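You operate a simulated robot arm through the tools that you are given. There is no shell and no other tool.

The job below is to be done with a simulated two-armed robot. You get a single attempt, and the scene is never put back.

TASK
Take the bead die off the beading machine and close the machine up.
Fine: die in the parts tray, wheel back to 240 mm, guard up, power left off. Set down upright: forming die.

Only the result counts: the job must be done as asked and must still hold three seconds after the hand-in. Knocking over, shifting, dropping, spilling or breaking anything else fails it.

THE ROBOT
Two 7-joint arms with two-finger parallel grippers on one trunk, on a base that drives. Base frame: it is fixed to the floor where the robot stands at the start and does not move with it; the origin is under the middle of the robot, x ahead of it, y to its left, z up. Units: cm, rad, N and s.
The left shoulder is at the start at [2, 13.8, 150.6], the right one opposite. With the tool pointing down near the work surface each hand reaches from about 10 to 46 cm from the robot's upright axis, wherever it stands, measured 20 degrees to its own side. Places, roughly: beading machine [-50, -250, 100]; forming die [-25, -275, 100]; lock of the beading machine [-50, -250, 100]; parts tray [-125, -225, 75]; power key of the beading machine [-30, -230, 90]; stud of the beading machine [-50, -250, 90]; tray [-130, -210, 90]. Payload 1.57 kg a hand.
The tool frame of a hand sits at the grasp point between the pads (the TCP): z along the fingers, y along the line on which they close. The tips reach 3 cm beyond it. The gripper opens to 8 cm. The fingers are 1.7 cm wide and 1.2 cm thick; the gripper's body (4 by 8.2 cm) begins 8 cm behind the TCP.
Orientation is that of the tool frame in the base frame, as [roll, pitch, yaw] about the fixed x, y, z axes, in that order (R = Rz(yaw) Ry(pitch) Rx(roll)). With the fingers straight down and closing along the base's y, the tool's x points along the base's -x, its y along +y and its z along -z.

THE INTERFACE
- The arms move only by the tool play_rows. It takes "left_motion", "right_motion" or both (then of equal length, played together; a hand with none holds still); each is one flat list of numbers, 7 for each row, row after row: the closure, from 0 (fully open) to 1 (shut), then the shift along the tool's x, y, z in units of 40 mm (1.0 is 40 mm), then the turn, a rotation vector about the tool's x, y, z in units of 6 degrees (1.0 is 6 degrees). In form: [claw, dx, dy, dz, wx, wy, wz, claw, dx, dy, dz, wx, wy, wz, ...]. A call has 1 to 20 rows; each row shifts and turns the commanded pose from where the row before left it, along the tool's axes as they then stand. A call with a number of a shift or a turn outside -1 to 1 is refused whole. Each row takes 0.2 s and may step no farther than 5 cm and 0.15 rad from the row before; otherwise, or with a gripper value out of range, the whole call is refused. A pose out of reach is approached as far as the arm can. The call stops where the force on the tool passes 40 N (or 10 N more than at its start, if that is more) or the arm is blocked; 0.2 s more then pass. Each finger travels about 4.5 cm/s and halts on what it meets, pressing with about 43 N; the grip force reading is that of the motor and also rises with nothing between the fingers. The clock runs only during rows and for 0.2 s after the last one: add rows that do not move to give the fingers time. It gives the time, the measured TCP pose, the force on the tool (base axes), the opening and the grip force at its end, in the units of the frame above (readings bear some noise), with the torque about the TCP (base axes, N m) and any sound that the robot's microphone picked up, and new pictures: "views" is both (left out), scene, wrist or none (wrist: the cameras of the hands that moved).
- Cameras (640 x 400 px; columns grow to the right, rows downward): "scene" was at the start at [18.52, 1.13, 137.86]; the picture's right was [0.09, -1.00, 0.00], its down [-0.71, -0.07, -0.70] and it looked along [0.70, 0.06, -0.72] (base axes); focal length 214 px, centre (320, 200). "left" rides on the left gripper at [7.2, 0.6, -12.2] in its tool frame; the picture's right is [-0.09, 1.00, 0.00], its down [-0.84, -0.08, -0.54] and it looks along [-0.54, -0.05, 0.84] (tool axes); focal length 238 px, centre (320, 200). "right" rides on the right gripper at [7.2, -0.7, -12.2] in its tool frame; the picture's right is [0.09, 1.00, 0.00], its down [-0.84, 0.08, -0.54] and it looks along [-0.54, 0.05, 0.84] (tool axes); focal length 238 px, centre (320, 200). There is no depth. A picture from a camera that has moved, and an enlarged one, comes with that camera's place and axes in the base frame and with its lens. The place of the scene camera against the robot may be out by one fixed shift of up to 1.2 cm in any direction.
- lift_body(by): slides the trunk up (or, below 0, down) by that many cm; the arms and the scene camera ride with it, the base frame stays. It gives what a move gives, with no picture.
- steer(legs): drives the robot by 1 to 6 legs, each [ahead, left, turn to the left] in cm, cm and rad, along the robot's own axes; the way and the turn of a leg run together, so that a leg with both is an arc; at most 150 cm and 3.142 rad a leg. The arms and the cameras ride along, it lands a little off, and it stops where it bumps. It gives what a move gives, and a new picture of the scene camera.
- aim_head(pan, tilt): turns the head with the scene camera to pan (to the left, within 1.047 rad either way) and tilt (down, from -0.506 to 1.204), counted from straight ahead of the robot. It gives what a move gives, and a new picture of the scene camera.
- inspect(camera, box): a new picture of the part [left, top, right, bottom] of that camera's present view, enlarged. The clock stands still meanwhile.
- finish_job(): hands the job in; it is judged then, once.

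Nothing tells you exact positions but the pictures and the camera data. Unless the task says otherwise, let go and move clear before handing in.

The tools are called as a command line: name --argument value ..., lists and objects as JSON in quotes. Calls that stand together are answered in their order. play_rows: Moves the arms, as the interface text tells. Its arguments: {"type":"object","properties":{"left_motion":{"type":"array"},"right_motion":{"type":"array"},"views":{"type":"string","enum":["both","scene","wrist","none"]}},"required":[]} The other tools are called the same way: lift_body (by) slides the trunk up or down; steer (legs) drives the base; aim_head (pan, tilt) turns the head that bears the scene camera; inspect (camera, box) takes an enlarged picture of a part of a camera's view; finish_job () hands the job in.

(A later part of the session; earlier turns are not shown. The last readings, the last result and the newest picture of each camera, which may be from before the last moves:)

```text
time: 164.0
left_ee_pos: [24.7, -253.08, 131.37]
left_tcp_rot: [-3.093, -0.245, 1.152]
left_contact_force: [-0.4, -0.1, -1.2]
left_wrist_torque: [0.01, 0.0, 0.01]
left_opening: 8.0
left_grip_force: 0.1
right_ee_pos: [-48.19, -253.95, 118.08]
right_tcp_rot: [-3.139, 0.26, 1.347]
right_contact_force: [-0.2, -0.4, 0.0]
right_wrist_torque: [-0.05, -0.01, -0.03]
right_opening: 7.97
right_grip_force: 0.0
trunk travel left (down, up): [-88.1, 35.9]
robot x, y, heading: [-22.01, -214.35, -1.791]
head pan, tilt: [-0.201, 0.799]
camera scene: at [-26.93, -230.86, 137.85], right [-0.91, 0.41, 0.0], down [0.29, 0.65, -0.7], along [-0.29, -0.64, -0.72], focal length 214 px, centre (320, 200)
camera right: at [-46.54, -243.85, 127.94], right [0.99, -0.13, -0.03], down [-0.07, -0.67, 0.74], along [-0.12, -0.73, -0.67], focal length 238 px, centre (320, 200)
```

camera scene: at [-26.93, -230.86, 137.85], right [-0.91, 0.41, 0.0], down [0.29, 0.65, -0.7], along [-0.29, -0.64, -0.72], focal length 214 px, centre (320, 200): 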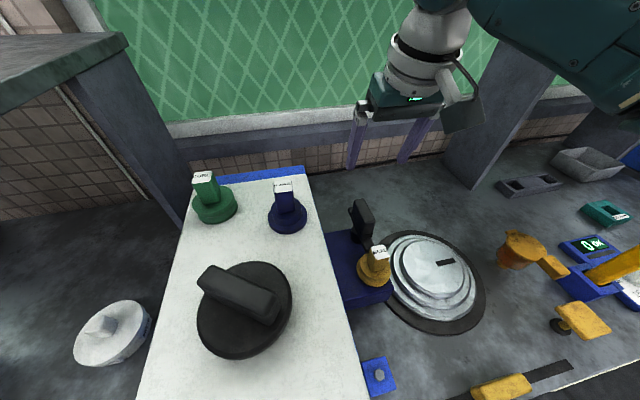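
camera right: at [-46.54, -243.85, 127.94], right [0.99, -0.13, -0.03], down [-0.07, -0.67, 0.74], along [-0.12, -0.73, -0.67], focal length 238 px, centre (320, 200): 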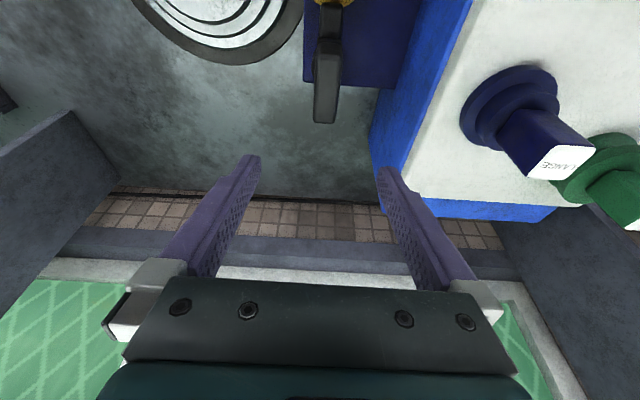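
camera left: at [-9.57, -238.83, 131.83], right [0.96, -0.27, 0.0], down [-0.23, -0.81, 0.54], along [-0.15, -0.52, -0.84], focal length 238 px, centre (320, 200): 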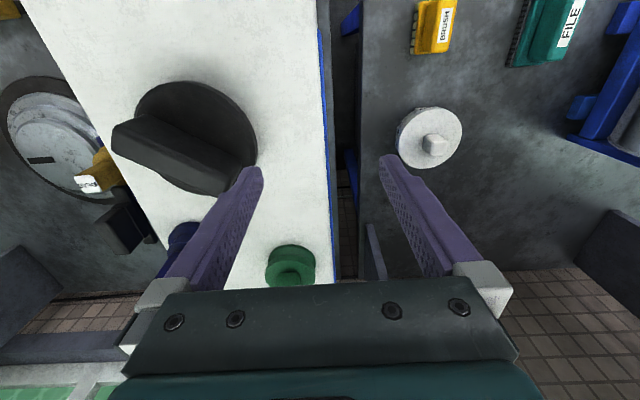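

Aligned: the grip lies between the fingers at about (-48, -253.4). I lower the trunk 9 cm and look again.

lift_body --by -9

play_rows --right_motion '[0, 0.05, 0.05, 0, 0, 0, 0, 0, 0, 0, 0, 0, 0, 0]' --views "both"

```text
time: 165.3
left_ee_pos: [24.68, -253.22, 122.42]
left_tcp_rot: [-3.092, -0.243, 1.153]
left_contact_force: [-1.0, -0.6, -0.5]
left_wrist_torque: [-0.01, -0.02, 0.02]
left_opening: 7.99
left_grip_force: 0.0
right_ee_pos: [-48.3, -253.73, 109.01]
right_tcp_rot: [-3.14, 0.257, 1.349]
right_contact_force: [-0.7, -0.4, 0.0]
right_wrist_torque: [0.02, -0.01, 0.0]
right_opening: 8.0
right_grip_force: 0.1
trunk travel left (down, up): [-79.1, 44.9]
robot x, y, heading: [-21.89, -213.96, -1.795]
head pan, tilt: [-0.201, 0.799]
```

```text
time: 165.9
left_ee_pos: [24.7, -253.19, 122.32]
left_tcp_rot: [-3.093, -0.246, 1.151]
left_contact_force: [0.2, -0.4, -0.1]
left_wrist_torque: [-0.04, 0.0, 0.0]
left_opening: 8.0
left_grip_force: 0.0
right_ee_pos: [-47.98, -253.74, 108.88]
right_tcp_rot: [-3.14, 0.258, 1.346]
right_contact_force: [-0.1, 1.3, -0.2]
right_wrist_torque: [-0.03, 0.0, -0.01]
right_opening: 8.01
right_grip_force: 0.0
trunk travel left (down, up): [-79.1, 44.9]
robot x, y, heading: [-21.88, -214.02, -1.794]
head pan, tilt: [-0.201, 0.799]
camera scene: at [-26.93, -230.86, 128.85], right [-0.91, 0.41, 0.0], down [0.29, 0.65, -0.7], along [-0.29, -0.64, -0.72], focal length 214 px, centre (320, 200)
camera right: at [-46.31, -243.69, 118.86], right [0.99, -0.13, -0.03], down [-0.07, -0.67, 0.74], along [-0.12, -0.73, -0.67], focal length 238 px, centre (320, 200)
```

scene: 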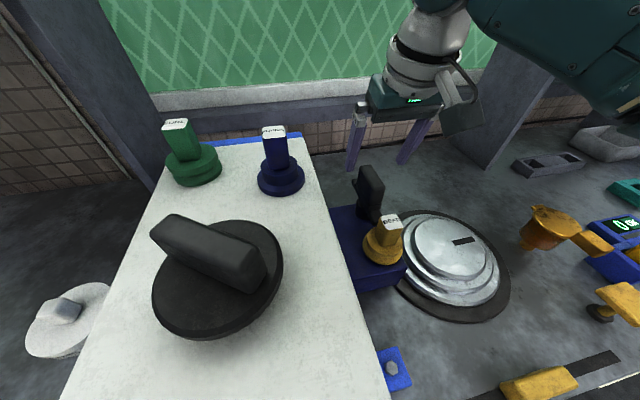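
right: 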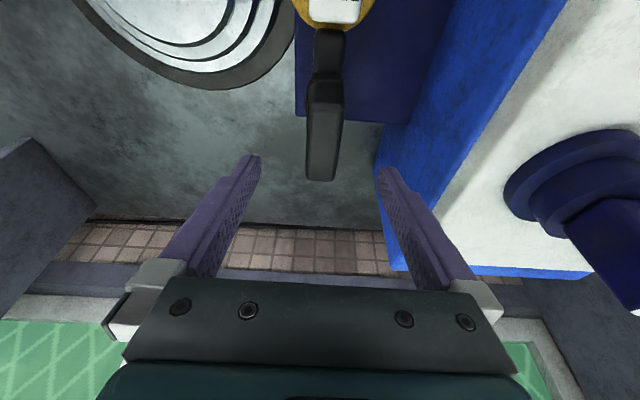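

The two views agree: grip top z ≈ 105.5, centre (-48, -253). I lower the hand 5.4 cm around it, then close.

play_rows --right_motion '[0, 0.165, 0, 0.42, 0, 0, 0, 0, 0.165, 0, 0.42, 0, 0, 0, 0, 0.165, 0, 0.42, 0, 0, 0, 0, 0, 0, 0, 0, 0, 0]' --views "both"

```text
time: 166.9
left_ee_pos: [24.75, -253.21, 122.4]
left_tcp_rot: [-3.091, -0.246, 1.151]
left_contact_force: [-1.3, -0.8, -0.2]
left_wrist_torque: [-0.02, 0.03, -0.02]
left_opening: 8.02
left_grip_force: 0.1
right_ee_pos: [-47.74, -253.03, 103.42]
right_tcp_rot: [3.141, 0.26, 1.348]
right_contact_force: [0.0, 0.5, -0.4]
right_wrist_torque: [0.03, -0.01, 0.03]
right_opening: 7.98
right_grip_force: 0.1
trunk travel left (down, up): [-79.1, 44.9]
robot x, y, heading: [-21.64, -214.18, -1.793]
head pan, tilt: [-0.201, 0.799]
camera scene: at [-26.93, -230.86, 128.85], right [-0.91, 0.41, 0.0], down [0.29, 0.65, -0.7], along [-0.29, -0.64, -0.72], focal length 214 px, centre (320, 200)
camera right: at [-46.14, -242.91, 113.41], right [0.99, -0.13, -0.02], down [-0.07, -0.67, 0.74], along [-0.12, -0.73, -0.67], focal length 238 px, centre (320, 200)
```

scene: 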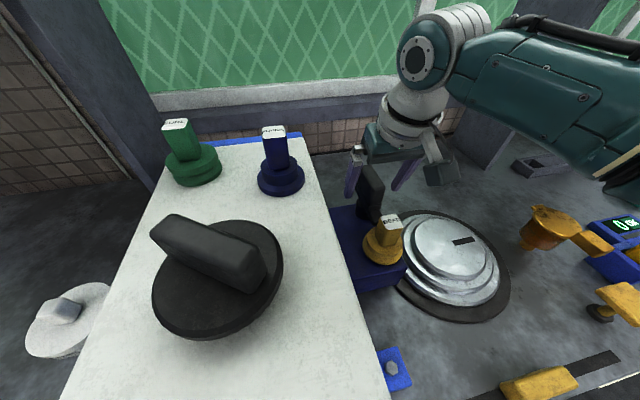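
right: 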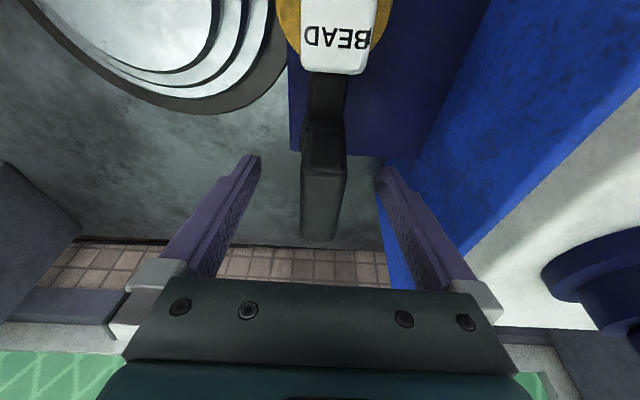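

The grip is right between the pads. I close the right gripper on it.

play_rows --right_motion '[1, 0, 0, 0, 0, 0, 0, 1, 0, 0, 0, 0, 0, 0, 1, 0, 0, 0, 0, 0, 0, 1, 0, 0, 0, 0, 0, 0, 1, 0, 0, 0, 0, 0, 0]' --views "wrist"

```text
time: 168.1
left_ee_pos: [24.75, -253.26, 122.44]
left_tcp_rot: [-3.093, -0.245, 1.152]
left_contact_force: [0.1, 0.3, 0.2]
left_wrist_torque: [-0.01, 0.01, 0.03]
left_opening: 7.99
left_grip_force: 0.1
right_ee_pos: [-47.72, -252.98, 103.51]
right_tcp_rot: [3.141, 0.259, 1.349]
right_contact_force: [3.7, -1.7, -0.5]
right_wrist_torque: [-0.22, -0.52, 0.4]
right_opening: 2.66
right_grip_force: 29.9
trunk travel left (down, up): [-79.1, 44.9]
robot x, y, heading: [-22.02, -214.29, -1.794]
head pan, tilt: [-0.201, 0.799]
camera right: at [-46.05, -242.94, 113.41], right [0.99, -0.13, -0.02], down [-0.07, -0.67, 0.74], along [-0.11, -0.73, -0.67], focal length 238 px, centre (320, 200)
```

right: 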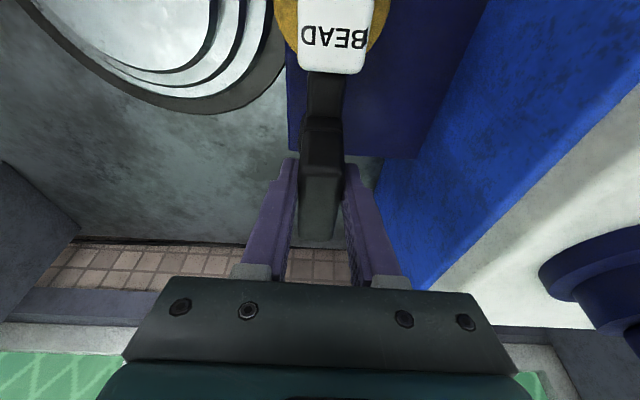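

Gripped (2.7 cm). I try a small 8° turn counterclockwise about the vertical, to feel which way the latch goes.

play_rows --right_motion '[1, 0, 0, 0, -0.086, 0, -0.32, 1, 0, 0, 0, -0.086, 0, -0.32, 1, 0, 0, 0, -0.086, 0, -0.32, 1, 0, 0, 0, -0.086, 0, -0.32, 1, 0, 0, 0, 0, 0, 0]' --views "wrist"

```text
time: 169.3
left_ee_pos: [24.73, -253.13, 122.21]
left_tcp_rot: [-3.093, -0.247, 1.152]
left_contact_force: [-0.4, -0.3, 0.4]
left_wrist_torque: [0.01, -0.01, 0.0]
left_opening: 8.0
left_grip_force: 0.0
right_ee_pos: [-47.76, -253.13, 103.43]
right_tcp_rot: [-3.14, 0.259, 1.483]
right_contact_force: [1.2, 8.7, 4.6]
right_wrist_torque: [-0.4, -0.66, 0.0]
right_opening: 2.58
right_grip_force: 37.4
trunk travel left (down, up): [-79.1, 44.9]
robot x, y, heading: [-22.02, -214.26, -1.794]
head pan, tilt: [-0.201, 0.799]
camera right: at [-47.57, -242.84, 113.44], right [1.0, 0.0, -0.02], down [0.02, -0.68, 0.74], along [-0.01, -0.74, -0.68], focal length 238 px, centre (320, 200)
```

right: 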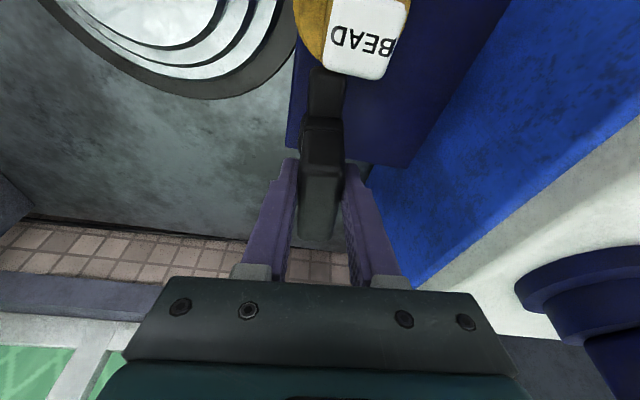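

It turns freely with the hand. I continue counterclockwise by 36°.

play_rows --right_motion '[1, 0, 0, 0, -0.171, 0, -0.644, 1, 0, 0, 0, -0.171, 0, -0.644, 1, 0, 0, 0, -0.171, 0, -0.644, 1, 0, 0, 0, -0.171, 0, -0.644, 1, 0, 0, 0, -0.171, 0, -0.644, 1, 0, 0, 0, -0.171, 0, -0.644, 1, 0, 0, 0, -0.171, 0, -0.644, 1, 0, 0, 0, -0.171, 0, -0.644, 1, 0, 0, 0, -0.171, 0, -0.644, 1, 0, 0, 0, 0, 0, 0]' --views "both"

```text
time: 170.9
left_ee_pos: [24.59, -253.18, 122.35]
left_tcp_rot: [-3.09, -0.245, 1.152]
left_contact_force: [0.8, 0.3, 0.3]
left_wrist_torque: [-0.04, -0.01, -0.03]
left_opening: 8.0
left_grip_force: 0.2
right_ee_pos: [-48.49, -253.07, 103.53]
right_tcp_rot: [-3.132, 0.253, 1.969]
right_contact_force: [-7.1, -6.8, -5.3]
right_wrist_torque: [0.39, -1.26, -0.14]
right_opening: 2.57
right_grip_force: 36.9
trunk travel left (down, up): [-79.1, 44.9]
robot x, y, heading: [-22.04, -214.19, -1.792]
head pan, tilt: [-0.201, 0.799]
stopped in row 8 (right hand): the force on the tool passed its limit at 42 N (the readings are from after the stop); the commanded pose is now the measured one
camera scene: at [-27.02, -230.93, 128.9], right [-0.91, 0.41, 0.0], down [0.29, 0.65, -0.7], along [-0.29, -0.64, -0.72], focal length 214 px, centre (320, 200)
camera right: at [-52.77, -243.99, 113.5], right [0.88, 0.47, -0.03], down [0.34, -0.59, 0.73], along [0.32, -0.66, -0.68], focal length 238 px, centre (320, 200)
```

scene: 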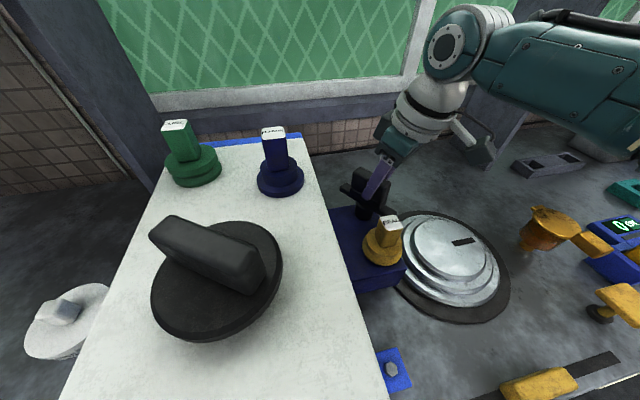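
right: 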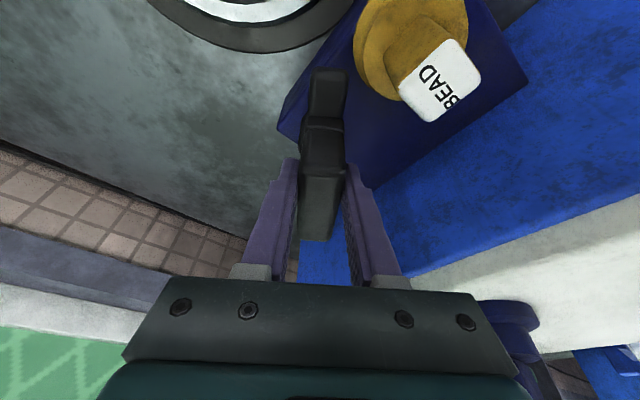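

Turned 36°; the stop came from the latch's pivot lying about 1 cm behind my grip point. I continue while letting the hand follow the arc about that pivot.

play_rows --right_motion '[1, 0, 0, 0, 0, 0, 0, 1, 0, -0.021, 0, -0.13, 0, -0.48, 1, 0, -0.021, 0, -0.13, 0, -0.48, 1, 0, -0.021, 0, -0.13, 0, -0.48, 1, 0, -0.021, 0, -0.13, 0, -0.48, 1, 0, -0.021, 0, -0.13, 0, -0.48, 1, 0, -0.021, 0, -0.13, 0, -0.48, 1, 0, 0, 0, 0, 0, 0]' --views "both"

```text
time: 172.7
left_ee_pos: [24.56, -253.15, 122.31]
left_tcp_rot: [-3.09, -0.245, 1.151]
left_contact_force: [-0.1, 0.6, -0.8]
left_wrist_torque: [0.04, 0.02, 0.02]
left_opening: 8.01
left_grip_force: 0.0
right_ee_pos: [-48.63, -253.36, 103.56]
right_tcp_rot: [-3.136, 0.251, 2.286]
right_contact_force: [-7.8, 2.7, 4.1]
right_wrist_torque: [0.47, -0.49, -0.06]
right_opening: 2.59
right_grip_force: 37.0
trunk travel left (down, up): [-79.1, 44.9]
robot x, y, heading: [-21.48, -214.02, -1.797]
head pan, tilt: [-0.201, 0.799]
camera scene: at [-27.06, -230.88, 128.87], right [-0.91, 0.41, 0.0], down [0.29, 0.65, -0.7], along [-0.29, -0.64, -0.72], focal length 214 px, centre (320, 200)
camera right: at [-55.73, -246.09, 113.53], right [0.69, 0.72, -0.03], down [0.5, -0.46, 0.73], along [0.51, -0.52, -0.68], focal length 238 px, centre (320, 200)
```

scene: 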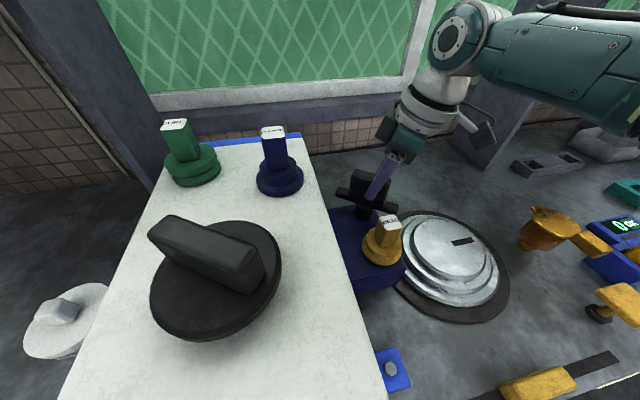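
right: 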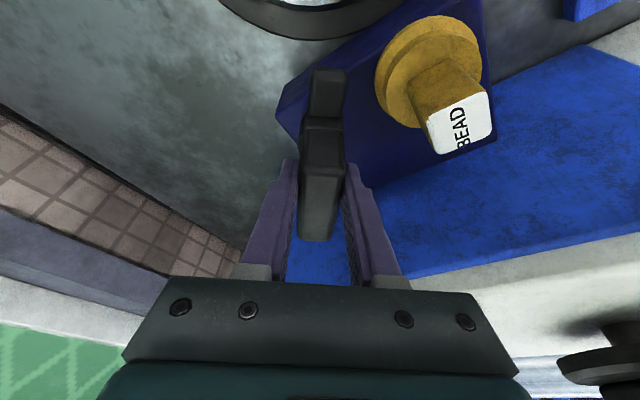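

54° now with low forces, and the bar is well clear of the die. I continue to about 85-90°.

play_rows --right_motion '[1, 0, -0.021, 0, -0.13, 0, -0.48, 1, 0, -0.021, 0, -0.13, 0, -0.48, 1, 0, -0.021, 0, -0.13, 0, -0.48, 1, 0, -0.021, 0, -0.13, 0, -0.48, 1, 0, -0.021, 0, -0.13, 0, -0.48, 1, 0, -0.021, 0, -0.13, 0, -0.48, 1, 0, -0.021, 0, -0.13, 0, -0.48, 1, 0, -0.021, 0, -0.13, 0, -0.48, 1, 0, -0.021, 0, -0.13, 0, -0.48, 1, 0, -0.021, 0, -0.13, 0, -0.48, 1, 0, 0, 0, 0, 0, 0]' --views "both"

```text
time: 175.1
left_ee_pos: [24.59, -253.0, 122.38]
left_tcp_rot: [-3.09, -0.248, 1.151]
left_contact_force: [0.3, -0.2, -0.1]
left_wrist_torque: [0.0, 0.0, 0.02]
left_opening: 8.02
left_grip_force: 0.1
right_ee_pos: [-49.1, -253.91, 103.47]
right_tcp_rot: [3.138, 0.253, 2.804]
right_contact_force: [3.4, 18.9, 26.0]
right_wrist_torque: [-0.61, 0.27, 0.26]
right_opening: 2.57
right_grip_force: 36.9
trunk travel left (down, up): [-79.1, 44.9]
robot x, y, heading: [-22.25, -214.23, -1.796]
head pan, tilt: [-0.201, 0.799]
camera scene: at [-27.02, -230.82, 128.85], right [-0.91, 0.41, 0.0], down [0.29, 0.65, -0.7], along [-0.29, -0.63, -0.72], focal length 214 px, centre (320, 200)
camera right: at [-58.78, -251.17, 113.49], right [0.24, 0.97, -0.02], down [0.66, -0.15, 0.73], along [0.71, -0.19, -0.68], focal length 238 px, centre (320, 200)
```

scene: 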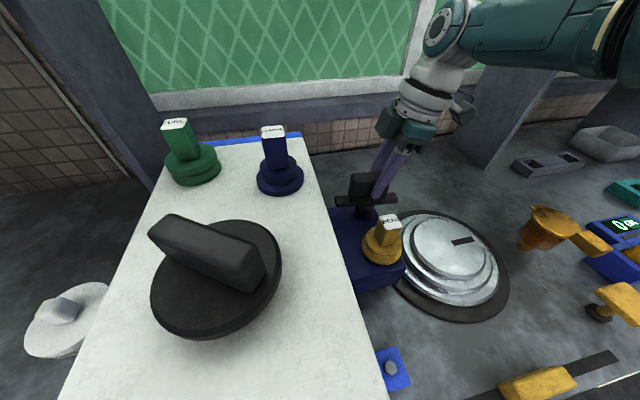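
right: 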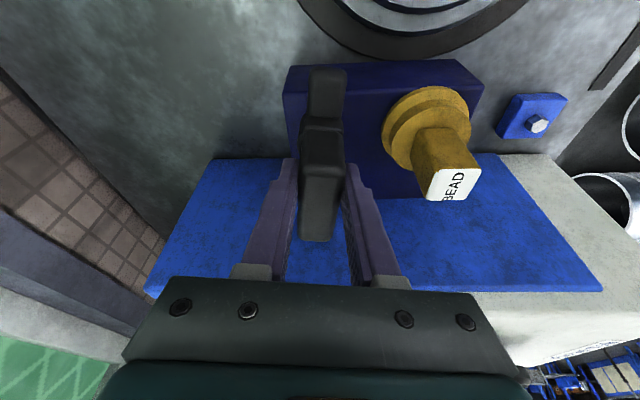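

About 83° turned. I relieve the upward force a little and turn the last few degrees until it stops.

play_rows --right_motion '[1, 0, 0.04, -0.04, 0, 0, 0, 1, 0, -0.01, 0, -0.09, 0, -0.32, 1, 0, -0.01, 0, -0.09, 0, -0.32, 1, 0, -0.01, 0, -0.09, 0, -0.32, 1, 0, 0, 0, 0, 0, 0]' --views "none"

```text
time: 176.3
left_ee_pos: [24.68, -253.27, 122.42]
left_tcp_rot: [-3.094, -0.244, 1.151]
left_contact_force: [-0.6, 0.0, -0.3]
left_wrist_torque: [-0.02, -0.01, -0.01]
left_opening: 8.0
left_grip_force: 0.0
right_ee_pos: [-49.33, -254.02, 103.48]
right_tcp_rot: [-3.141, 0.251, 2.908]
right_contact_force: [-10.2, -22.4, -32.1]
right_wrist_torque: [0.37, 0.07, -0.22]
right_opening: 2.58
right_grip_force: 37.2
trunk travel left (down, up): [-79.1, 44.9]
robot x, y, heading: [-21.75, -214.04, -1.797]
head pan, tilt: [-0.201, 0.799]
```

The latch is turned about 89°, square across. I open, and withdraw along the tool axis.

play_rows --right_motion '[1, 0, 0, 0.04, 0, 0, 0, 0.4, 0, 0, 0, 0, 0, 0, 0, 0, 0, 0, 0, 0, 0, 0, 0, 0, 0, 0, 0, 0, 0, 0, 0, 0, 0, 0, 0, 0, 0, 0, 0, 0, 0, 0, 0, 0, 0, -0.6, 0, 0, 0, 0, 0, 0, -0.8, 0, 0, 0, 0, 0, 0, -0.8, 0, 0, 0]' --views "both"

```text
time: 178.3
left_ee_pos: [24.65, -253.1, 122.5]
left_tcp_rot: [-3.093, -0.247, 1.15]
left_contact_force: [0.7, 0.7, 0.2]
left_wrist_torque: [0.02, -0.04, 0.01]
left_opening: 7.98
left_grip_force: 0.1
right_ee_pos: [-51.53, -255.21, 111.46]
right_tcp_rot: [3.134, 0.253, 2.908]
right_contact_force: [1.2, 0.7, 0.0]
right_wrist_torque: [0.02, 0.02, -0.01]
right_opening: 8.01
right_grip_force: 0.1
right hand out of reach, approached as far as the arm can: row 7, 8, 9
trunk travel left (down, up): [-79.1, 44.9]
robot x, y, heading: [-21.86, -214.24, -1.798]
head pan, tilt: [-0.201, 0.799]
camera scene: at [-26.96, -230.88, 128.85], right [-0.91, 0.41, 0.0], down [0.29, 0.65, -0.7], along [-0.29, -0.64, -0.72], focal length 214 px, centre (320, 200)
camera right: at [-61.48, -253.61, 121.46], right [0.14, 0.99, -0.02], down [0.67, -0.09, 0.73], along [0.73, -0.12, -0.68], focal length 238 px, centre (320, 200)
```

scene: 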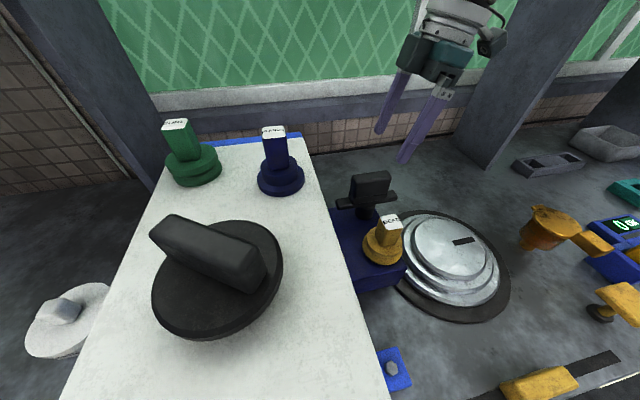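
right: 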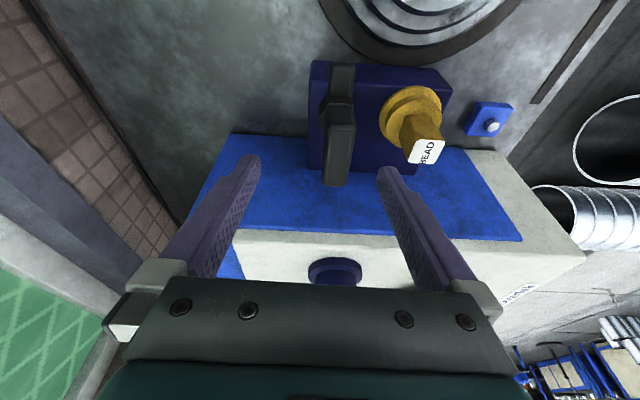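

The hand came to its reach limit while rising. I immediately test a move back toward the robot, so it doesn't lock as the left one did.

play_rows --right_motion '[0, 0, 0.5, 0.0, 0, 0, 0, 0, 0, 0.5, 0.0, 0, 0, 0]' --views "none"

```text
time: 178.9
left_ee_pos: [24.66, -253.11, 122.33]
left_tcp_rot: [-3.092, -0.246, 1.152]
left_contact_force: [0.5, -0.2, 0.2]
left_wrist_torque: [0.0, 0.01, 0.01]
left_opening: 8.01
left_grip_force: 0.1
right_ee_pos: [-51.6, -255.19, 111.34]
right_tcp_rot: [3.134, 0.253, 2.907]
right_contact_force: [0.2, -0.5, -0.5]
right_wrist_torque: [0.0, 0.01, -0.04]
right_opening: 8.0
right_grip_force: 0.0
right hand out of reach, approached as far as the arm can: row 1, 2
trunk travel left (down, up): [-79.1, 44.9]
robot x, y, heading: [-21.91, -214.06, -1.793]
head pan, tilt: [-0.201, 0.799]
```

Perhaps the solver refuses because leaving a straight elbow needs a large joint change per step. I try very small inward steps.

play_rows --right_motion '[0, 0, 0.02, 0, 0, 0, 0, 0, 0, 0.02, 0, 0, 0, 0, 0, 0, 0.03, 0, 0, 0, 0, 0, 0, 0.03, 0, 0, 0, 0, 0, 0, 0.05, 0, 0, 0, 0, 0, 0, 0.05, 0, 0, 0, 0, 0, 0, 0.08, 0, 0, 0, 0, 0, 0, 0.1, 0, 0, 0, 0]' --views "none"

```text
time: 180.7
left_ee_pos: [24.66, -253.18, 122.42]
left_tcp_rot: [-3.092, -0.246, 1.153]
left_contact_force: [0.0, 0.7, 0.6]
left_wrist_torque: [0.02, 0.01, -0.03]
left_opening: 8.0
left_grip_force: 0.2
right_ee_pos: [-51.81, -255.09, 111.12]
right_tcp_rot: [3.134, 0.252, 2.907]
right_contact_force: [-0.2, -0.2, -0.8]
right_wrist_torque: [0.04, 0.0, 0.0]
right_opening: 7.99
right_grip_force: 0.0
right hand out of reach, approached as far as the arm can: row 4, 6, 8
trunk travel left (down, up): [-79.1, 44.9]
robot x, y, heading: [-21.85, -214.07, -1.794]
head pan, tilt: [-0.201, 0.799]
```

Still on the limit sphere. I swing the hand to the right along a chord that stays inside the limit, to bend the elbow.

play_rows --right_motion '[0, 0.5, 0.3, -0.1, 0, 0, 0, 0, 0.5, 0.3, -0.1, 0, 0, 0, 0, 0.5, 0.3, -0.1, 0, 0, 0, 0, 0.5, 0.3, -0.1, 0, 0, 0, 0, 0.5, 0.3, -0.1, 0, 0, 0]' --views "none"

```text
time: 181.9
left_ee_pos: [24.76, -253.21, 122.4]
left_tcp_rot: [-3.091, -0.246, 1.153]
left_contact_force: [0.5, 0.1, 0.0]
left_wrist_torque: [-0.01, 0.0, -0.01]
left_opening: 8.01
left_grip_force: 0.1
right_ee_pos: [-61.86, -249.6, 109.87]
right_tcp_rot: [3.135, 0.253, 2.908]
right_contact_force: [-0.2, 0.4, 0.6]
right_wrist_torque: [-0.02, 0.0, 0.03]
right_opening: 8.02
right_grip_force: 0.0
right hand out of reach, approached as far as the arm can: row 1, 2, 3, 4, 5
trunk travel left (down, up): [-79.1, 44.9]
robot x, y, heading: [-21.84, -214.05, -1.794]
head pan, tilt: [-0.201, 0.799]
```

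My reading: rising at full stretch pushed the elbow slightly past straight, so it must be unbent by a downward sweep. I raise the trunk for room, then sweep the right hand down and afterwards down-and-back.

lift_body --by 30

play_rows --right_motion '[0, 0.175, -0.2, 0.68, 0, 0, 0, 0, 0.175, 0, 0.68, 0, 0, 0, 0, 0.175, 0, 0.68, 0, 0, 0, 0, 0.175, 0, 0.68, 0, 0, 0, 0, 0.125, 0.4, 0.484, 0, 0, 0, 0, 0.125, 0.4, 0.484, 0, 0, 0, 0, 0.125, 0.4, 0.484, 0, 0, 0]' --views "none"

```text
time: 184.9
left_ee_pos: [24.69, -253.09, 152.27]
left_tcp_rot: [-3.092, -0.246, 1.152]
left_contact_force: [0.0, -1.1, 0.3]
left_wrist_torque: [-0.02, -0.01, 0.0]
left_opening: 8.0
left_grip_force: 0.1
right_ee_pos: [-61.87, -249.6, 139.7]
right_tcp_rot: [3.133, 0.254, 2.907]
right_contact_force: [0.8, -1.4, -0.4]
right_wrist_torque: [-0.01, -0.04, -0.01]
right_opening: 8.0
right_grip_force: 0.0
trunk travel left (down, up): [-109.1, 14.9]
robot x, y, heading: [-21.94, -214.32, -1.795]
head pan, tilt: [-0.201, 0.799]
```

```text
time: 186.5
left_ee_pos: [24.73, -253.11, 152.28]
left_tcp_rot: [-3.094, -0.247, 1.152]
left_contact_force: [0.1, 0.4, -0.2]
left_wrist_torque: [0.03, -0.01, -0.01]
left_opening: 8.0
left_grip_force: 0.1
right_ee_pos: [-59.66, -242.72, 124.82]
right_tcp_rot: [3.132, 0.254, 2.906]
right_contact_force: [-0.2, -0.4, -0.5]
right_wrist_torque: [0.01, 0.02, -0.01]
right_opening: 8.0
right_grip_force: 0.1
right hand out of reach, approached as far as the arm can: row 1, 2, 3, 4, 5, 6
trunk travel left (down, up): [-109.1, 14.9]
robot x, y, heading: [-21.84, -214.2, -1.792]
head pan, tilt: [-0.201, 0.799]
```

The last row was reached normally, so it may be free. I test moving back.

play_rows --right_motion '[0, 0.125, 0.4, 0.3, 0, 0, 0, 0, 0, 0.6, 0, 0, 0, 0, 0, 0, 0.6, 0, 0, 0, 0]' --views "none"

```text
time: 187.3
left_ee_pos: [24.6, -253.18, 152.3]
left_tcp_rot: [-3.094, -0.247, 1.152]
left_contact_force: [0.2, -0.2, 0.9]
left_wrist_torque: [-0.01, 0.01, 0.0]
left_opening: 7.99
left_grip_force: 0.1
right_ee_pos: [-60.24, -238.55, 121.23]
right_tcp_rot: [3.133, 0.254, 2.907]
right_contact_force: [0.5, -0.4, 0.2]
right_wrist_torque: [0.0, -0.02, -0.01]
right_opening: 7.99
right_grip_force: 0.1
right hand out of reach, approached as far as the arm can: row 1, 2, 3
trunk travel left (down, up): [-109.1, 14.9]
robot x, y, heading: [-21.8, -213.97, -1.797]
head pan, tilt: [-0.201, 0.799]
```

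Still on the sphere. I look at the right arm's posture to understand how its elbow lies.

aim_head --pan -0.9 --tilt 0.4

```text
time: 188.4
left_ee_pos: [24.8, -253.19, 152.34]
left_tcp_rot: [-3.093, -0.245, 1.151]
left_contact_force: [-0.7, 0.8, 0.7]
left_wrist_torque: [0.02, -0.01, -0.02]
left_opening: 8.01
left_grip_force: 0.1
right_ee_pos: [-60.27, -238.65, 121.35]
right_tcp_rot: [3.132, 0.254, 2.909]
right_contact_force: [-0.8, -0.2, -0.3]
right_wrist_torque: [0.03, -0.03, -0.01]
right_opening: 8.01
right_grip_force: 0.0
trunk travel left (down, up): [-109.1, 14.9]
robot x, y, heading: [-21.98, -213.82, -1.791]
head pan, tilt: [-0.901, 0.4]
camera scene: at [-31.99, -227.54, 162.36], right [-0.43, 0.9, 0.0], down [0.35, 0.17, -0.92], along [-0.83, -0.4, -0.39], focal length 214 px, centre (320, 200)
```

scene: 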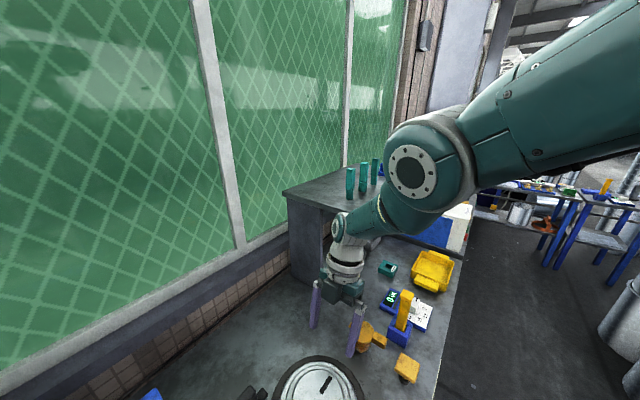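

The right arm is nearly straight too. I try the opposite sweep once: outward and up, then up and inward.

play_rows --right_motion '[0, -0.15, -0.6, -0.6, 0, 0, 0, 0, -0.15, -0.6, -0.6, 0, 0, 0, 0, -0.15, -0.6, -0.6, 0, 0, 0, 0, -0.15, -0.3, -0.6, 0, 0, 0, 0, -0.15, 0, -0.7, 0, 0, 0, 0, -0.15, 0.2, -0.7, 0, 0, 0, 0, -0.15, 0.4, -0.7, 0, 0, 0]' --views "none"

play_rows --right_motion '[0, 0, 0.5, 0, 0, 0, 0, 0, 0, 0.5, 0, 0, 0, 0]' --views "scene"

```text
time: 190.0
left_ee_pos: [24.71, -253.18, 152.46]
left_tcp_rot: [-3.092, -0.244, 1.152]
left_contact_force: [-0.1, 0.0, 0.6]
left_wrist_torque: [0.03, -0.03, 0.0]
left_opening: 8.01
left_grip_force: 0.0
right_ee_pos: [-61.61, -243.57, 140.28]
right_tcp_rot: [3.134, 0.255, 2.908]
right_contact_force: [-0.2, -0.8, -0.6]
right_wrist_torque: [-0.01, 0.07, -0.01]
right_opening: 8.0
right_grip_force: 0.2
right hand out of reach, approached as far as the arm can: row 2, 3
trunk travel left (down, up): [-109.1, 14.9]
robot x, y, heading: [-22.32, -214.34, -1.791]
head pan, tilt: [-0.901, 0.4]
```

```text
time: 190.6
left_ee_pos: [24.66, -253.19, 152.35]
left_tcp_rot: [-3.092, -0.246, 1.152]
left_contact_force: [-0.2, 0.0, 0.3]
left_wrist_torque: [-0.03, 0.01, -0.01]
left_opening: 7.99
left_grip_force: 0.1
right_ee_pos: [-60.67, -239.64, 140.35]
right_tcp_rot: [3.132, 0.255, 2.906]
right_contact_force: [0.2, 0.2, 0.1]
right_wrist_torque: [0.05, 0.0, -0.03]
right_opening: 8.0
right_grip_force: 0.0
trunk travel left (down, up): [-109.1, 14.9]
robot x, y, heading: [-21.87, -214.19, -1.795]
head pan, tilt: [-0.901, 0.4]
camera scene: at [-31.99, -227.54, 162.36], right [-0.43, 0.9, 0.0], down [0.35, 0.17, -0.92], along [-0.83, -0.4, -0.39], focal length 214 px, centre (320, 200)
```

scene: 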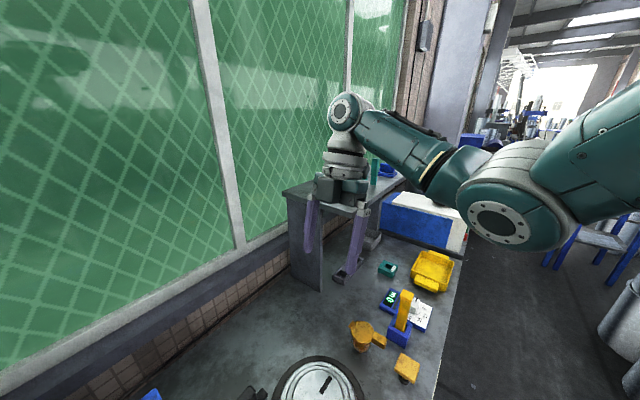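

Freed: the elbow flexes when swept outward-and-up, then in. While the view is good, I zoom in on the trays at the right end of the bench.

inspect --camera "scene" --box '[320, 220, 480, 320]'

play_rows --right_motion '[0, 0, 0, 0, 0, 0.83, 0, 0, 0, 0, 0, 0, 0.83, 0, 0, 0, 0, 0, 0, 0.84, 0, 0, 0, 0, 0, 0, 0, 1, 0, 0, 0, 0, 0, 0, 1, 0, 0, 0, 0, 0, 0, 1, 0, 0, 0, 0, 0, 0, 1, 0, 0, 0, 0, 0, 0, 1, 0, 0, 0, 0, 0, 0, 1, 0, 0, 0, 0, 0, 0, 1, 0, 0, 0, 0, 0, 0, 1, 0, 0, 0, 0, 0, 0, 1, 0, 0, 0, 0, 0, 0, 1, 0, 0, 0, 0, 0, 0, 1, 0, 0, 0, 0, 0, 0, 1, 0, 0, 0, 0, 0, 0, 1, 0, 0, 0, 0, 0, 0, 1, 0, 0, 0, 0, 0, 0, 0.9]' --views "none"

```text
4.00 times, centred on (400, 270) of scene
camera zoom: at [-31.99, -227.54, 162.36], right [-0.43, 0.9, 0.0], down [0.35, 0.17, -0.92], along [-0.83, -0.4, -0.39], focal length 858 px, centre (0, -80)
```

zoom: 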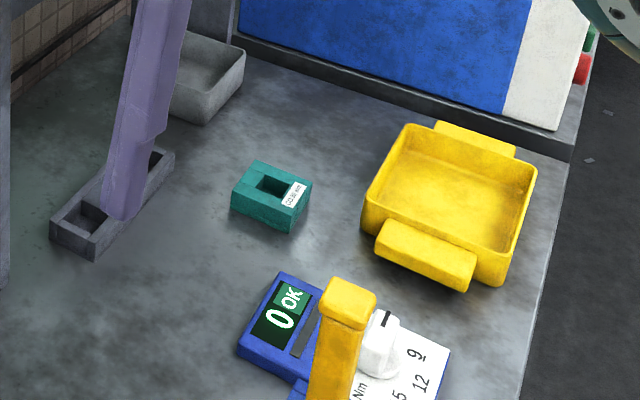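

```text
time: 194.4
left_ee_pos: [24.67, -253.2, 152.4]
left_tcp_rot: [-3.092, -0.247, 1.152]
left_contact_force: [-0.1, -0.1, 0.9]
left_wrist_torque: [0.01, -0.01, 0.01]
left_opening: 8.01
left_grip_force: 0.0
right_ee_pos: [-60.75, -239.69, 140.45]
right_tcp_rot: [-3.134, -0.009, 1.348]
right_contact_force: [0.0, -0.1, 0.0]
right_wrist_torque: [0.03, -0.02, 0.03]
right_opening: 8.02
right_grip_force: 0.1
trunk travel left (down, up): [-109.1, 14.9]
robot x, y, heading: [-22.01, -213.75, -1.792]
head pan, tilt: [-0.901, 0.4]
```

The yellow tray at about (-134, -213.5) fits both given places, so that is the parts tray. Now I bring the right hand, upright again, over the die and lower the trunk until it is just above.

play_rows --right_motion '[0, -0.12, 0.8, 0, 0, 0, 0, 0, -0.12, 0.8, 0, 0, 0, 0, 0, -0.12, 0.8, 0, 0, 0, 0, 0, -0.12, 0.8, 0, 0, 0, 0, 0, -0.12, 0.8, 0, 0, 0, 0, 0, 0, 0, 0, 0, 0, 0]' --views "none"

aim_head --pan -0.2 --tilt 0.8

lift_body --by -24

play_rows --right_motion '[0, 0, 0, 0, 0, 0, 0]' --views "both"

```text
time: 195.8
left_ee_pos: [24.7, -253.15, 152.33]
left_tcp_rot: [-3.092, -0.247, 1.151]
left_contact_force: [-0.1, -0.5, 0.3]
left_wrist_torque: [0.01, -0.01, -0.02]
left_opening: 8.03
left_grip_force: 0.1
right_ee_pos: [-45.48, -245.53, 140.35]
right_tcp_rot: [-3.134, -0.007, 1.349]
right_contact_force: [0.2, -0.9, 0.1]
right_wrist_torque: [0.03, 0.02, 0.04]
right_opening: 7.99
right_grip_force: 0.2
trunk travel left (down, up): [-109.1, 14.9]
robot x, y, heading: [-21.87, -214.31, -1.796]
head pan, tilt: [-0.901, 0.4]
```

```text
time: 196.9
left_ee_pos: [24.64, -253.14, 152.28]
left_tcp_rot: [-3.093, -0.245, 1.153]
left_contact_force: [-0.1, -0.5, 0.6]
left_wrist_torque: [0.01, -0.01, -0.01]
left_opening: 7.96
left_grip_force: 0.0
right_ee_pos: [-45.46, -245.59, 140.29]
right_tcp_rot: [-3.134, -0.007, 1.349]
right_contact_force: [-0.1, 0.3, -0.5]
right_wrist_torque: [0.0, 0.02, 0.01]
right_opening: 8.01
right_grip_force: 0.2
trunk travel left (down, up): [-109.1, 14.9]
robot x, y, heading: [-21.44, -213.97, -1.794]
head pan, tilt: [-0.201, 0.799]
camera scene: at [-26.96, -230.88, 158.85], right [-0.91, 0.41, 0.0], down [0.3, 0.65, -0.7], along [-0.29, -0.64, -0.72], focal length 214 px, centre (320, 200)
```

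scene: 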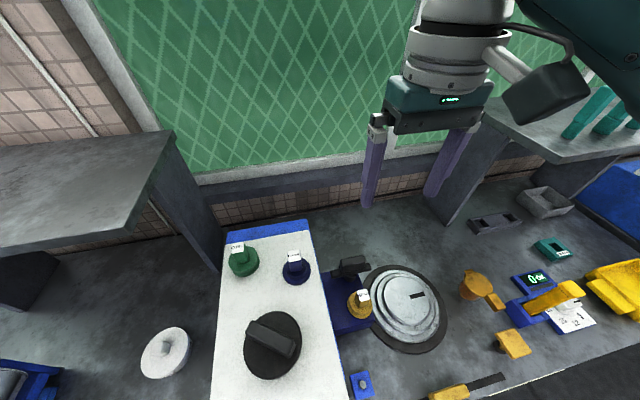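

```text
time: 199.4
left_ee_pos: [24.71, -253.17, 128.32]
left_tcp_rot: [-3.092, -0.246, 1.151]
left_contact_force: [-0.4, 0.7, 0.3]
left_wrist_torque: [0.02, 0.0, 0.04]
left_opening: 8.01
left_grip_force: 0.0
right_ee_pos: [-45.48, -245.57, 116.32]
right_tcp_rot: [-3.136, -0.007, 1.349]
right_contact_force: [-0.1, -0.8, -1.0]
right_wrist_torque: [0.0, -0.03, -0.05]
right_opening: 8.01
right_grip_force: 0.0
trunk travel left (down, up): [-85.1, 38.9]
robot x, y, heading: [-22.06, -213.74, -1.791]
head pan, tilt: [-0.201, 0.799]
```

```text
time: 199.8
left_ee_pos: [24.71, -253.1, 128.3]
left_tcp_rot: [-3.091, -0.248, 1.151]
left_contact_force: [0.3, -1.2, -0.1]
left_wrist_torque: [-0.03, -0.01, 0.01]
left_opening: 7.96
left_grip_force: 0.2
right_ee_pos: [-45.51, -245.49, 116.31]
right_tcp_rot: [-3.134, -0.007, 1.349]
right_contact_force: [-0.1, -0.1, -1.0]
right_wrist_torque: [0.0, 0.04, 0.0]
right_opening: 7.99
right_grip_force: 0.0
trunk travel left (down, up): [-85.1, 38.9]
robot x, y, heading: [-22.14, -214.17, -1.79]
head pan, tilt: [-0.201, 0.799]
camera scene: at [-26.96, -230.89, 134.85], right [-0.91, 0.41, 0.0], down [0.29, 0.65, -0.7], along [-0.29, -0.64, -0.72], focal length 214 px, centre (320, 200)
camera right: at [-44.42, -238.38, 128.56], right [0.99, -0.13, -0.01], down [-0.11, -0.84, 0.54], along [-0.07, -0.53, -0.84], focal length 238 px, centre (320, 200)
```

scene: 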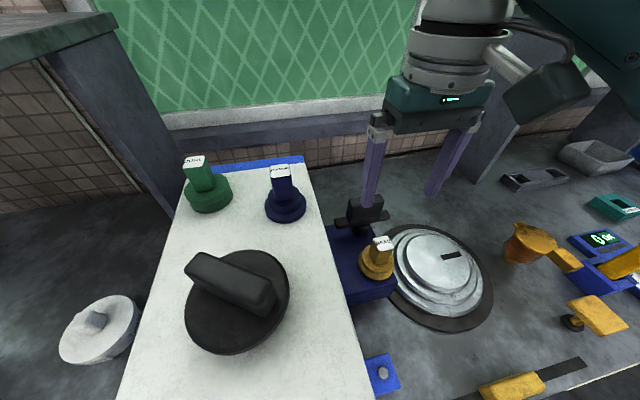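
right: 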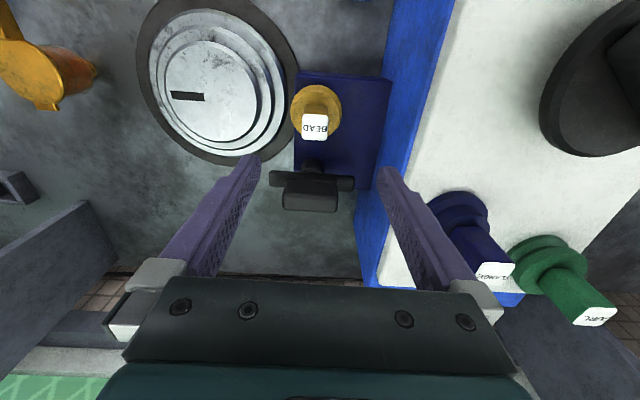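

The label sits centred between the fingers (about 0.4 cm to the right). I lower the trunk 10 cm and check again at close range.

lift_body --by -10

play_rows --right_motion '[0, 0, -0.08, 0.3, 0, 0, 0, 0, 0, 0, 0, 0, 0, 0]' --views "both"

```text
time: 201.1
left_ee_pos: [24.63, -253.18, 118.3]
left_tcp_rot: [-3.093, -0.247, 1.152]
left_contact_force: [-0.3, -0.3, -0.8]
left_wrist_torque: [-0.02, 0.03, 0.02]
left_opening: 8.02
left_grip_force: 0.1
right_ee_pos: [-45.33, -245.58, 106.38]
right_tcp_rot: [-3.135, -0.007, 1.35]
right_contact_force: [-0.6, 0.5, -0.3]
right_wrist_torque: [0.01, 0.02, 0.0]
right_opening: 8.02
right_grip_force: 0.1
trunk travel left (down, up): [-75.1, 48.9]
robot x, y, heading: [-22.22, -214.13, -1.795]
head pan, tilt: [-0.201, 0.799]
```

```text
time: 201.7
left_ee_pos: [24.77, -252.99, 118.3]
left_tcp_rot: [-3.093, -0.247, 1.154]
left_contact_force: [-0.9, 0.3, 0.5]
left_wrist_torque: [0.0, -0.02, -0.03]
left_opening: 7.99
left_grip_force: 0.0
right_ee_pos: [-45.72, -245.47, 105.14]
right_tcp_rot: [-3.134, -0.007, 1.349]
right_contact_force: [0.3, 0.4, -0.8]
right_wrist_torque: [0.03, -0.04, -0.02]
right_opening: 8.01
right_grip_force: 0.1
trunk travel left (down, up): [-75.1, 48.9]
robot x, y, heading: [-21.93, -214.61, -1.796]
head pan, tilt: [-0.201, 0.799]
camera scene: at [-26.96, -230.88, 124.85], right [-0.91, 0.41, 0.0], down [0.29, 0.65, -0.7], along [-0.29, -0.64, -0.72], focal length 214 px, centre (320, 200)
camera right: at [-44.7, -238.31, 117.36], right [0.99, -0.13, -0.01], down [-0.11, -0.84, 0.54], along [-0.07, -0.53, -0.84], focal length 238 px, centre (320, 200)
```

scene: 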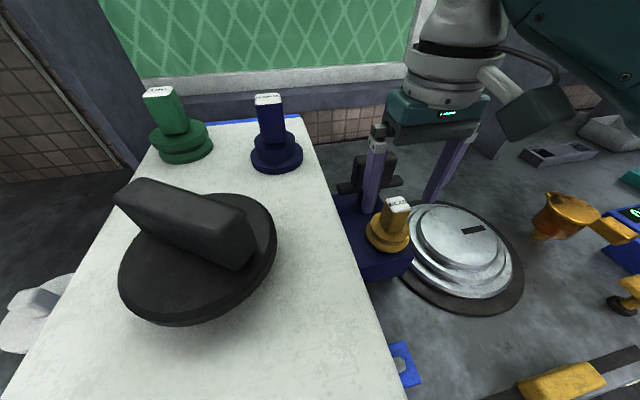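
right: 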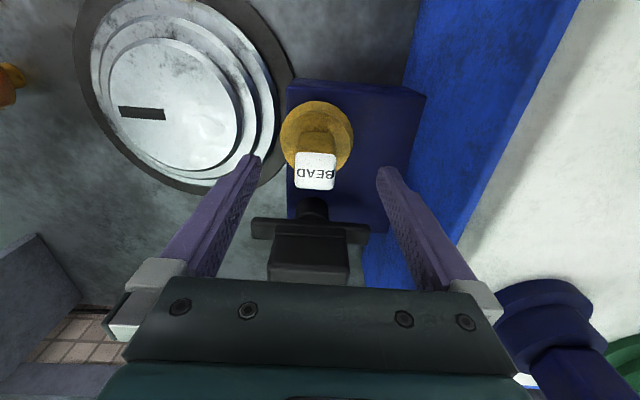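

Centred. I lower the last 4.6 cm beside the die's shank.

play_rows --right_motion '[0, 0, -0.06, 0.38, 0, 0, 0, 0, 0, 0, 0.38, 0, 0, 0, 0, 0, 0, 0.38, 0, 0, 0, 0, 0, 0, 0, 0, 0, 0]' --views "both"

```text
time: 202.7
left_ee_pos: [24.62, -253.16, 118.34]
left_tcp_rot: [-3.093, -0.247, 1.153]
left_contact_force: [-0.4, 0.1, -0.3]
left_wrist_torque: [0.0, 0.01, 0.0]
left_opening: 8.0
left_grip_force: 0.0
right_ee_pos: [-46.02, -245.16, 100.59]
right_tcp_rot: [-3.135, -0.005, 1.348]
right_contact_force: [0.8, -1.1, 0.3]
right_wrist_torque: [0.03, 0.01, -0.03]
right_opening: 8.0
right_grip_force: 0.1
trunk travel left (down, up): [-75.1, 48.9]
robot x, y, heading: [-21.85, -213.97, -1.793]
head pan, tilt: [-0.201, 0.799]
camera scene: at [-26.96, -230.88, 124.85], right [-0.91, 0.41, 0.0], down [0.29, 0.65, -0.7], along [-0.29, -0.64, -0.72], focal length 214 px, centre (320, 200)
camera right: at [-44.94, -238.13, 112.87], right [0.99, -0.13, -0.01], down [-0.11, -0.84, 0.54], along [-0.07, -0.53, -0.84], focal length 238 px, centre (320, 200)
```

scene: 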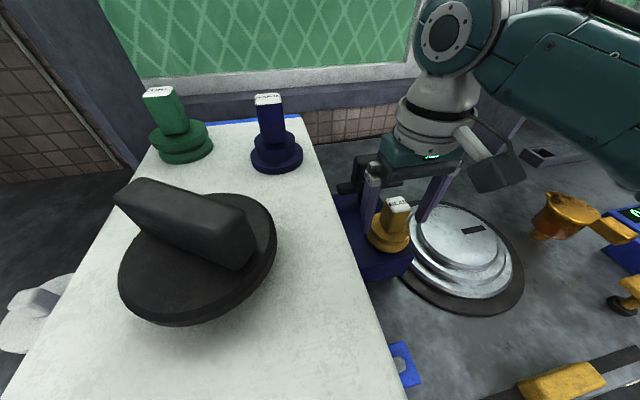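
right: 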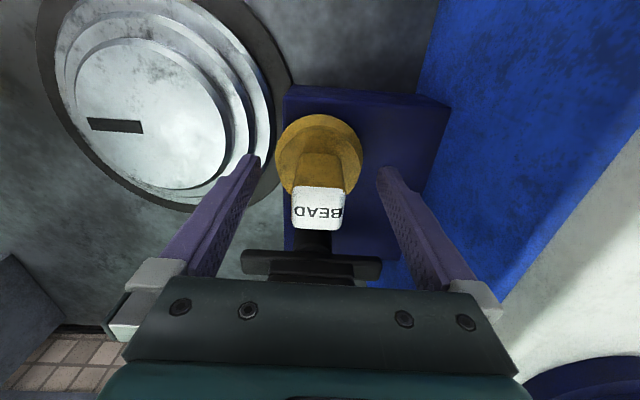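

The shank is between the pads. I move 0.4 cm forward and close.

play_rows --right_motion '[0, -0.1, 0, 0.08, 0, 0, 0, 0, 0, 0, 0, 0, 0, 0, 1, 0, 0, 0, 0, 0, 0, 1, 0, 0, 0, 0, 0, 0, 1, 0, 0, 0, 0, 0, 0, 1, 0, 0, 0, 0, 0, 0, 1, 0, 0, 0, 0, 0, 0, 1, 0, 0, 0, 0, 0, 0]' --views "wrist"

```text
time: 204.5
left_ee_pos: [24.77, -253.07, 118.34]
left_tcp_rot: [-3.093, -0.245, 1.151]
left_contact_force: [0.1, 0.4, 0.4]
left_wrist_torque: [0.02, 0.0, 0.01]
left_opening: 8.02
left_grip_force: 0.0
right_ee_pos: [-46.02, -245.71, 100.24]
right_tcp_rot: [-3.135, -0.008, 1.351]
right_contact_force: [1.6, 2.3, 3.6]
right_wrist_torque: [0.0, -0.27, 0.06]
right_opening: 3.0
right_grip_force: 39.3
trunk travel left (down, up): [-75.1, 48.9]
robot x, y, heading: [-21.96, -214.19, -1.796]
head pan, tilt: [-0.201, 0.799]
camera right: at [-45.04, -238.56, 112.54], right [0.99, -0.13, -0.01], down [-0.11, -0.84, 0.54], along [-0.07, -0.53, -0.84], focal length 238 px, centre (320, 200)
```

right: 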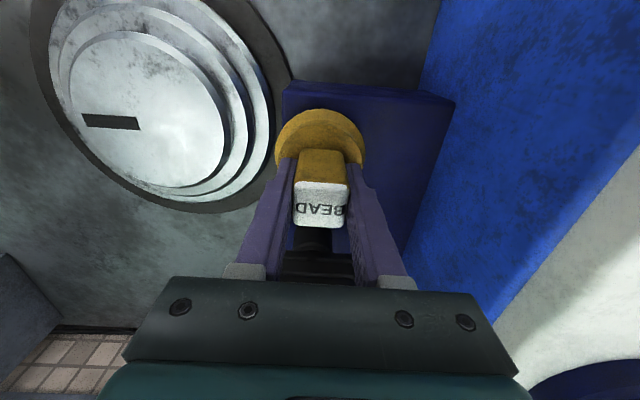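

Gripped with 3.0 cm between the pads and only small forces. Now I lift straight up slowly, watching for resistance from the stud.

play_rows --right_motion '[1, 0, 0, -0.1, 0, 0, 0, 1, 0, 0, -0.1, 0, 0, 0, 1, 0, 0, -0.15, 0, 0, 0, 1, 0, 0, -0.2, 0, 0, 0, 1, 0, 0, -0.2, 0, 0, 0, 1, 0, 0, -0.2, 0, 0, 0, 1, 0, 0, 0, 0, 0, 0]' --views "both"

```text
time: 206.1
left_ee_pos: [24.65, -253.0, 118.28]
left_tcp_rot: [-3.093, -0.245, 1.152]
left_contact_force: [0.1, -0.1, 0.7]
left_wrist_torque: [-0.05, -0.03, -0.01]
left_opening: 7.98
left_grip_force: 0.2
right_ee_pos: [-46.04, -245.88, 103.91]
right_tcp_rot: [-3.135, -0.008, 1.349]
right_contact_force: [0.2, -0.7, -2.6]
right_wrist_torque: [-0.03, 0.0, 0.0]
right_opening: 2.97
right_grip_force: 39.0
trunk travel left (down, up): [-75.1, 48.9]
robot x, y, heading: [-21.86, -214.46, -1.795]
head pan, tilt: [-0.201, 0.799]
camera scene: at [-26.95, -230.87, 124.84], right [-0.91, 0.41, 0.0], down [0.3, 0.65, -0.7], along [-0.29, -0.64, -0.72], focal length 214 px, centre (320, 200)
camera right: at [-45.09, -238.67, 116.28], right [0.99, -0.13, -0.01], down [-0.11, -0.84, 0.53], along [-0.07, -0.53, -0.84], focal length 238 px, centre (320, 200)
```

scene: 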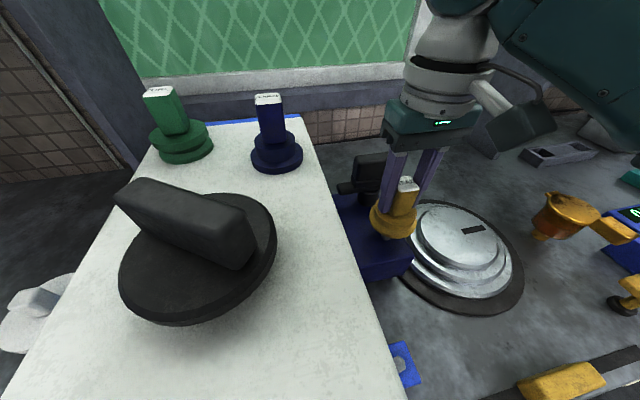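
right: 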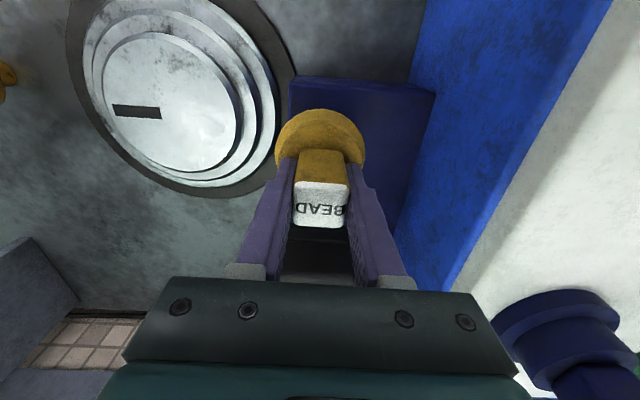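

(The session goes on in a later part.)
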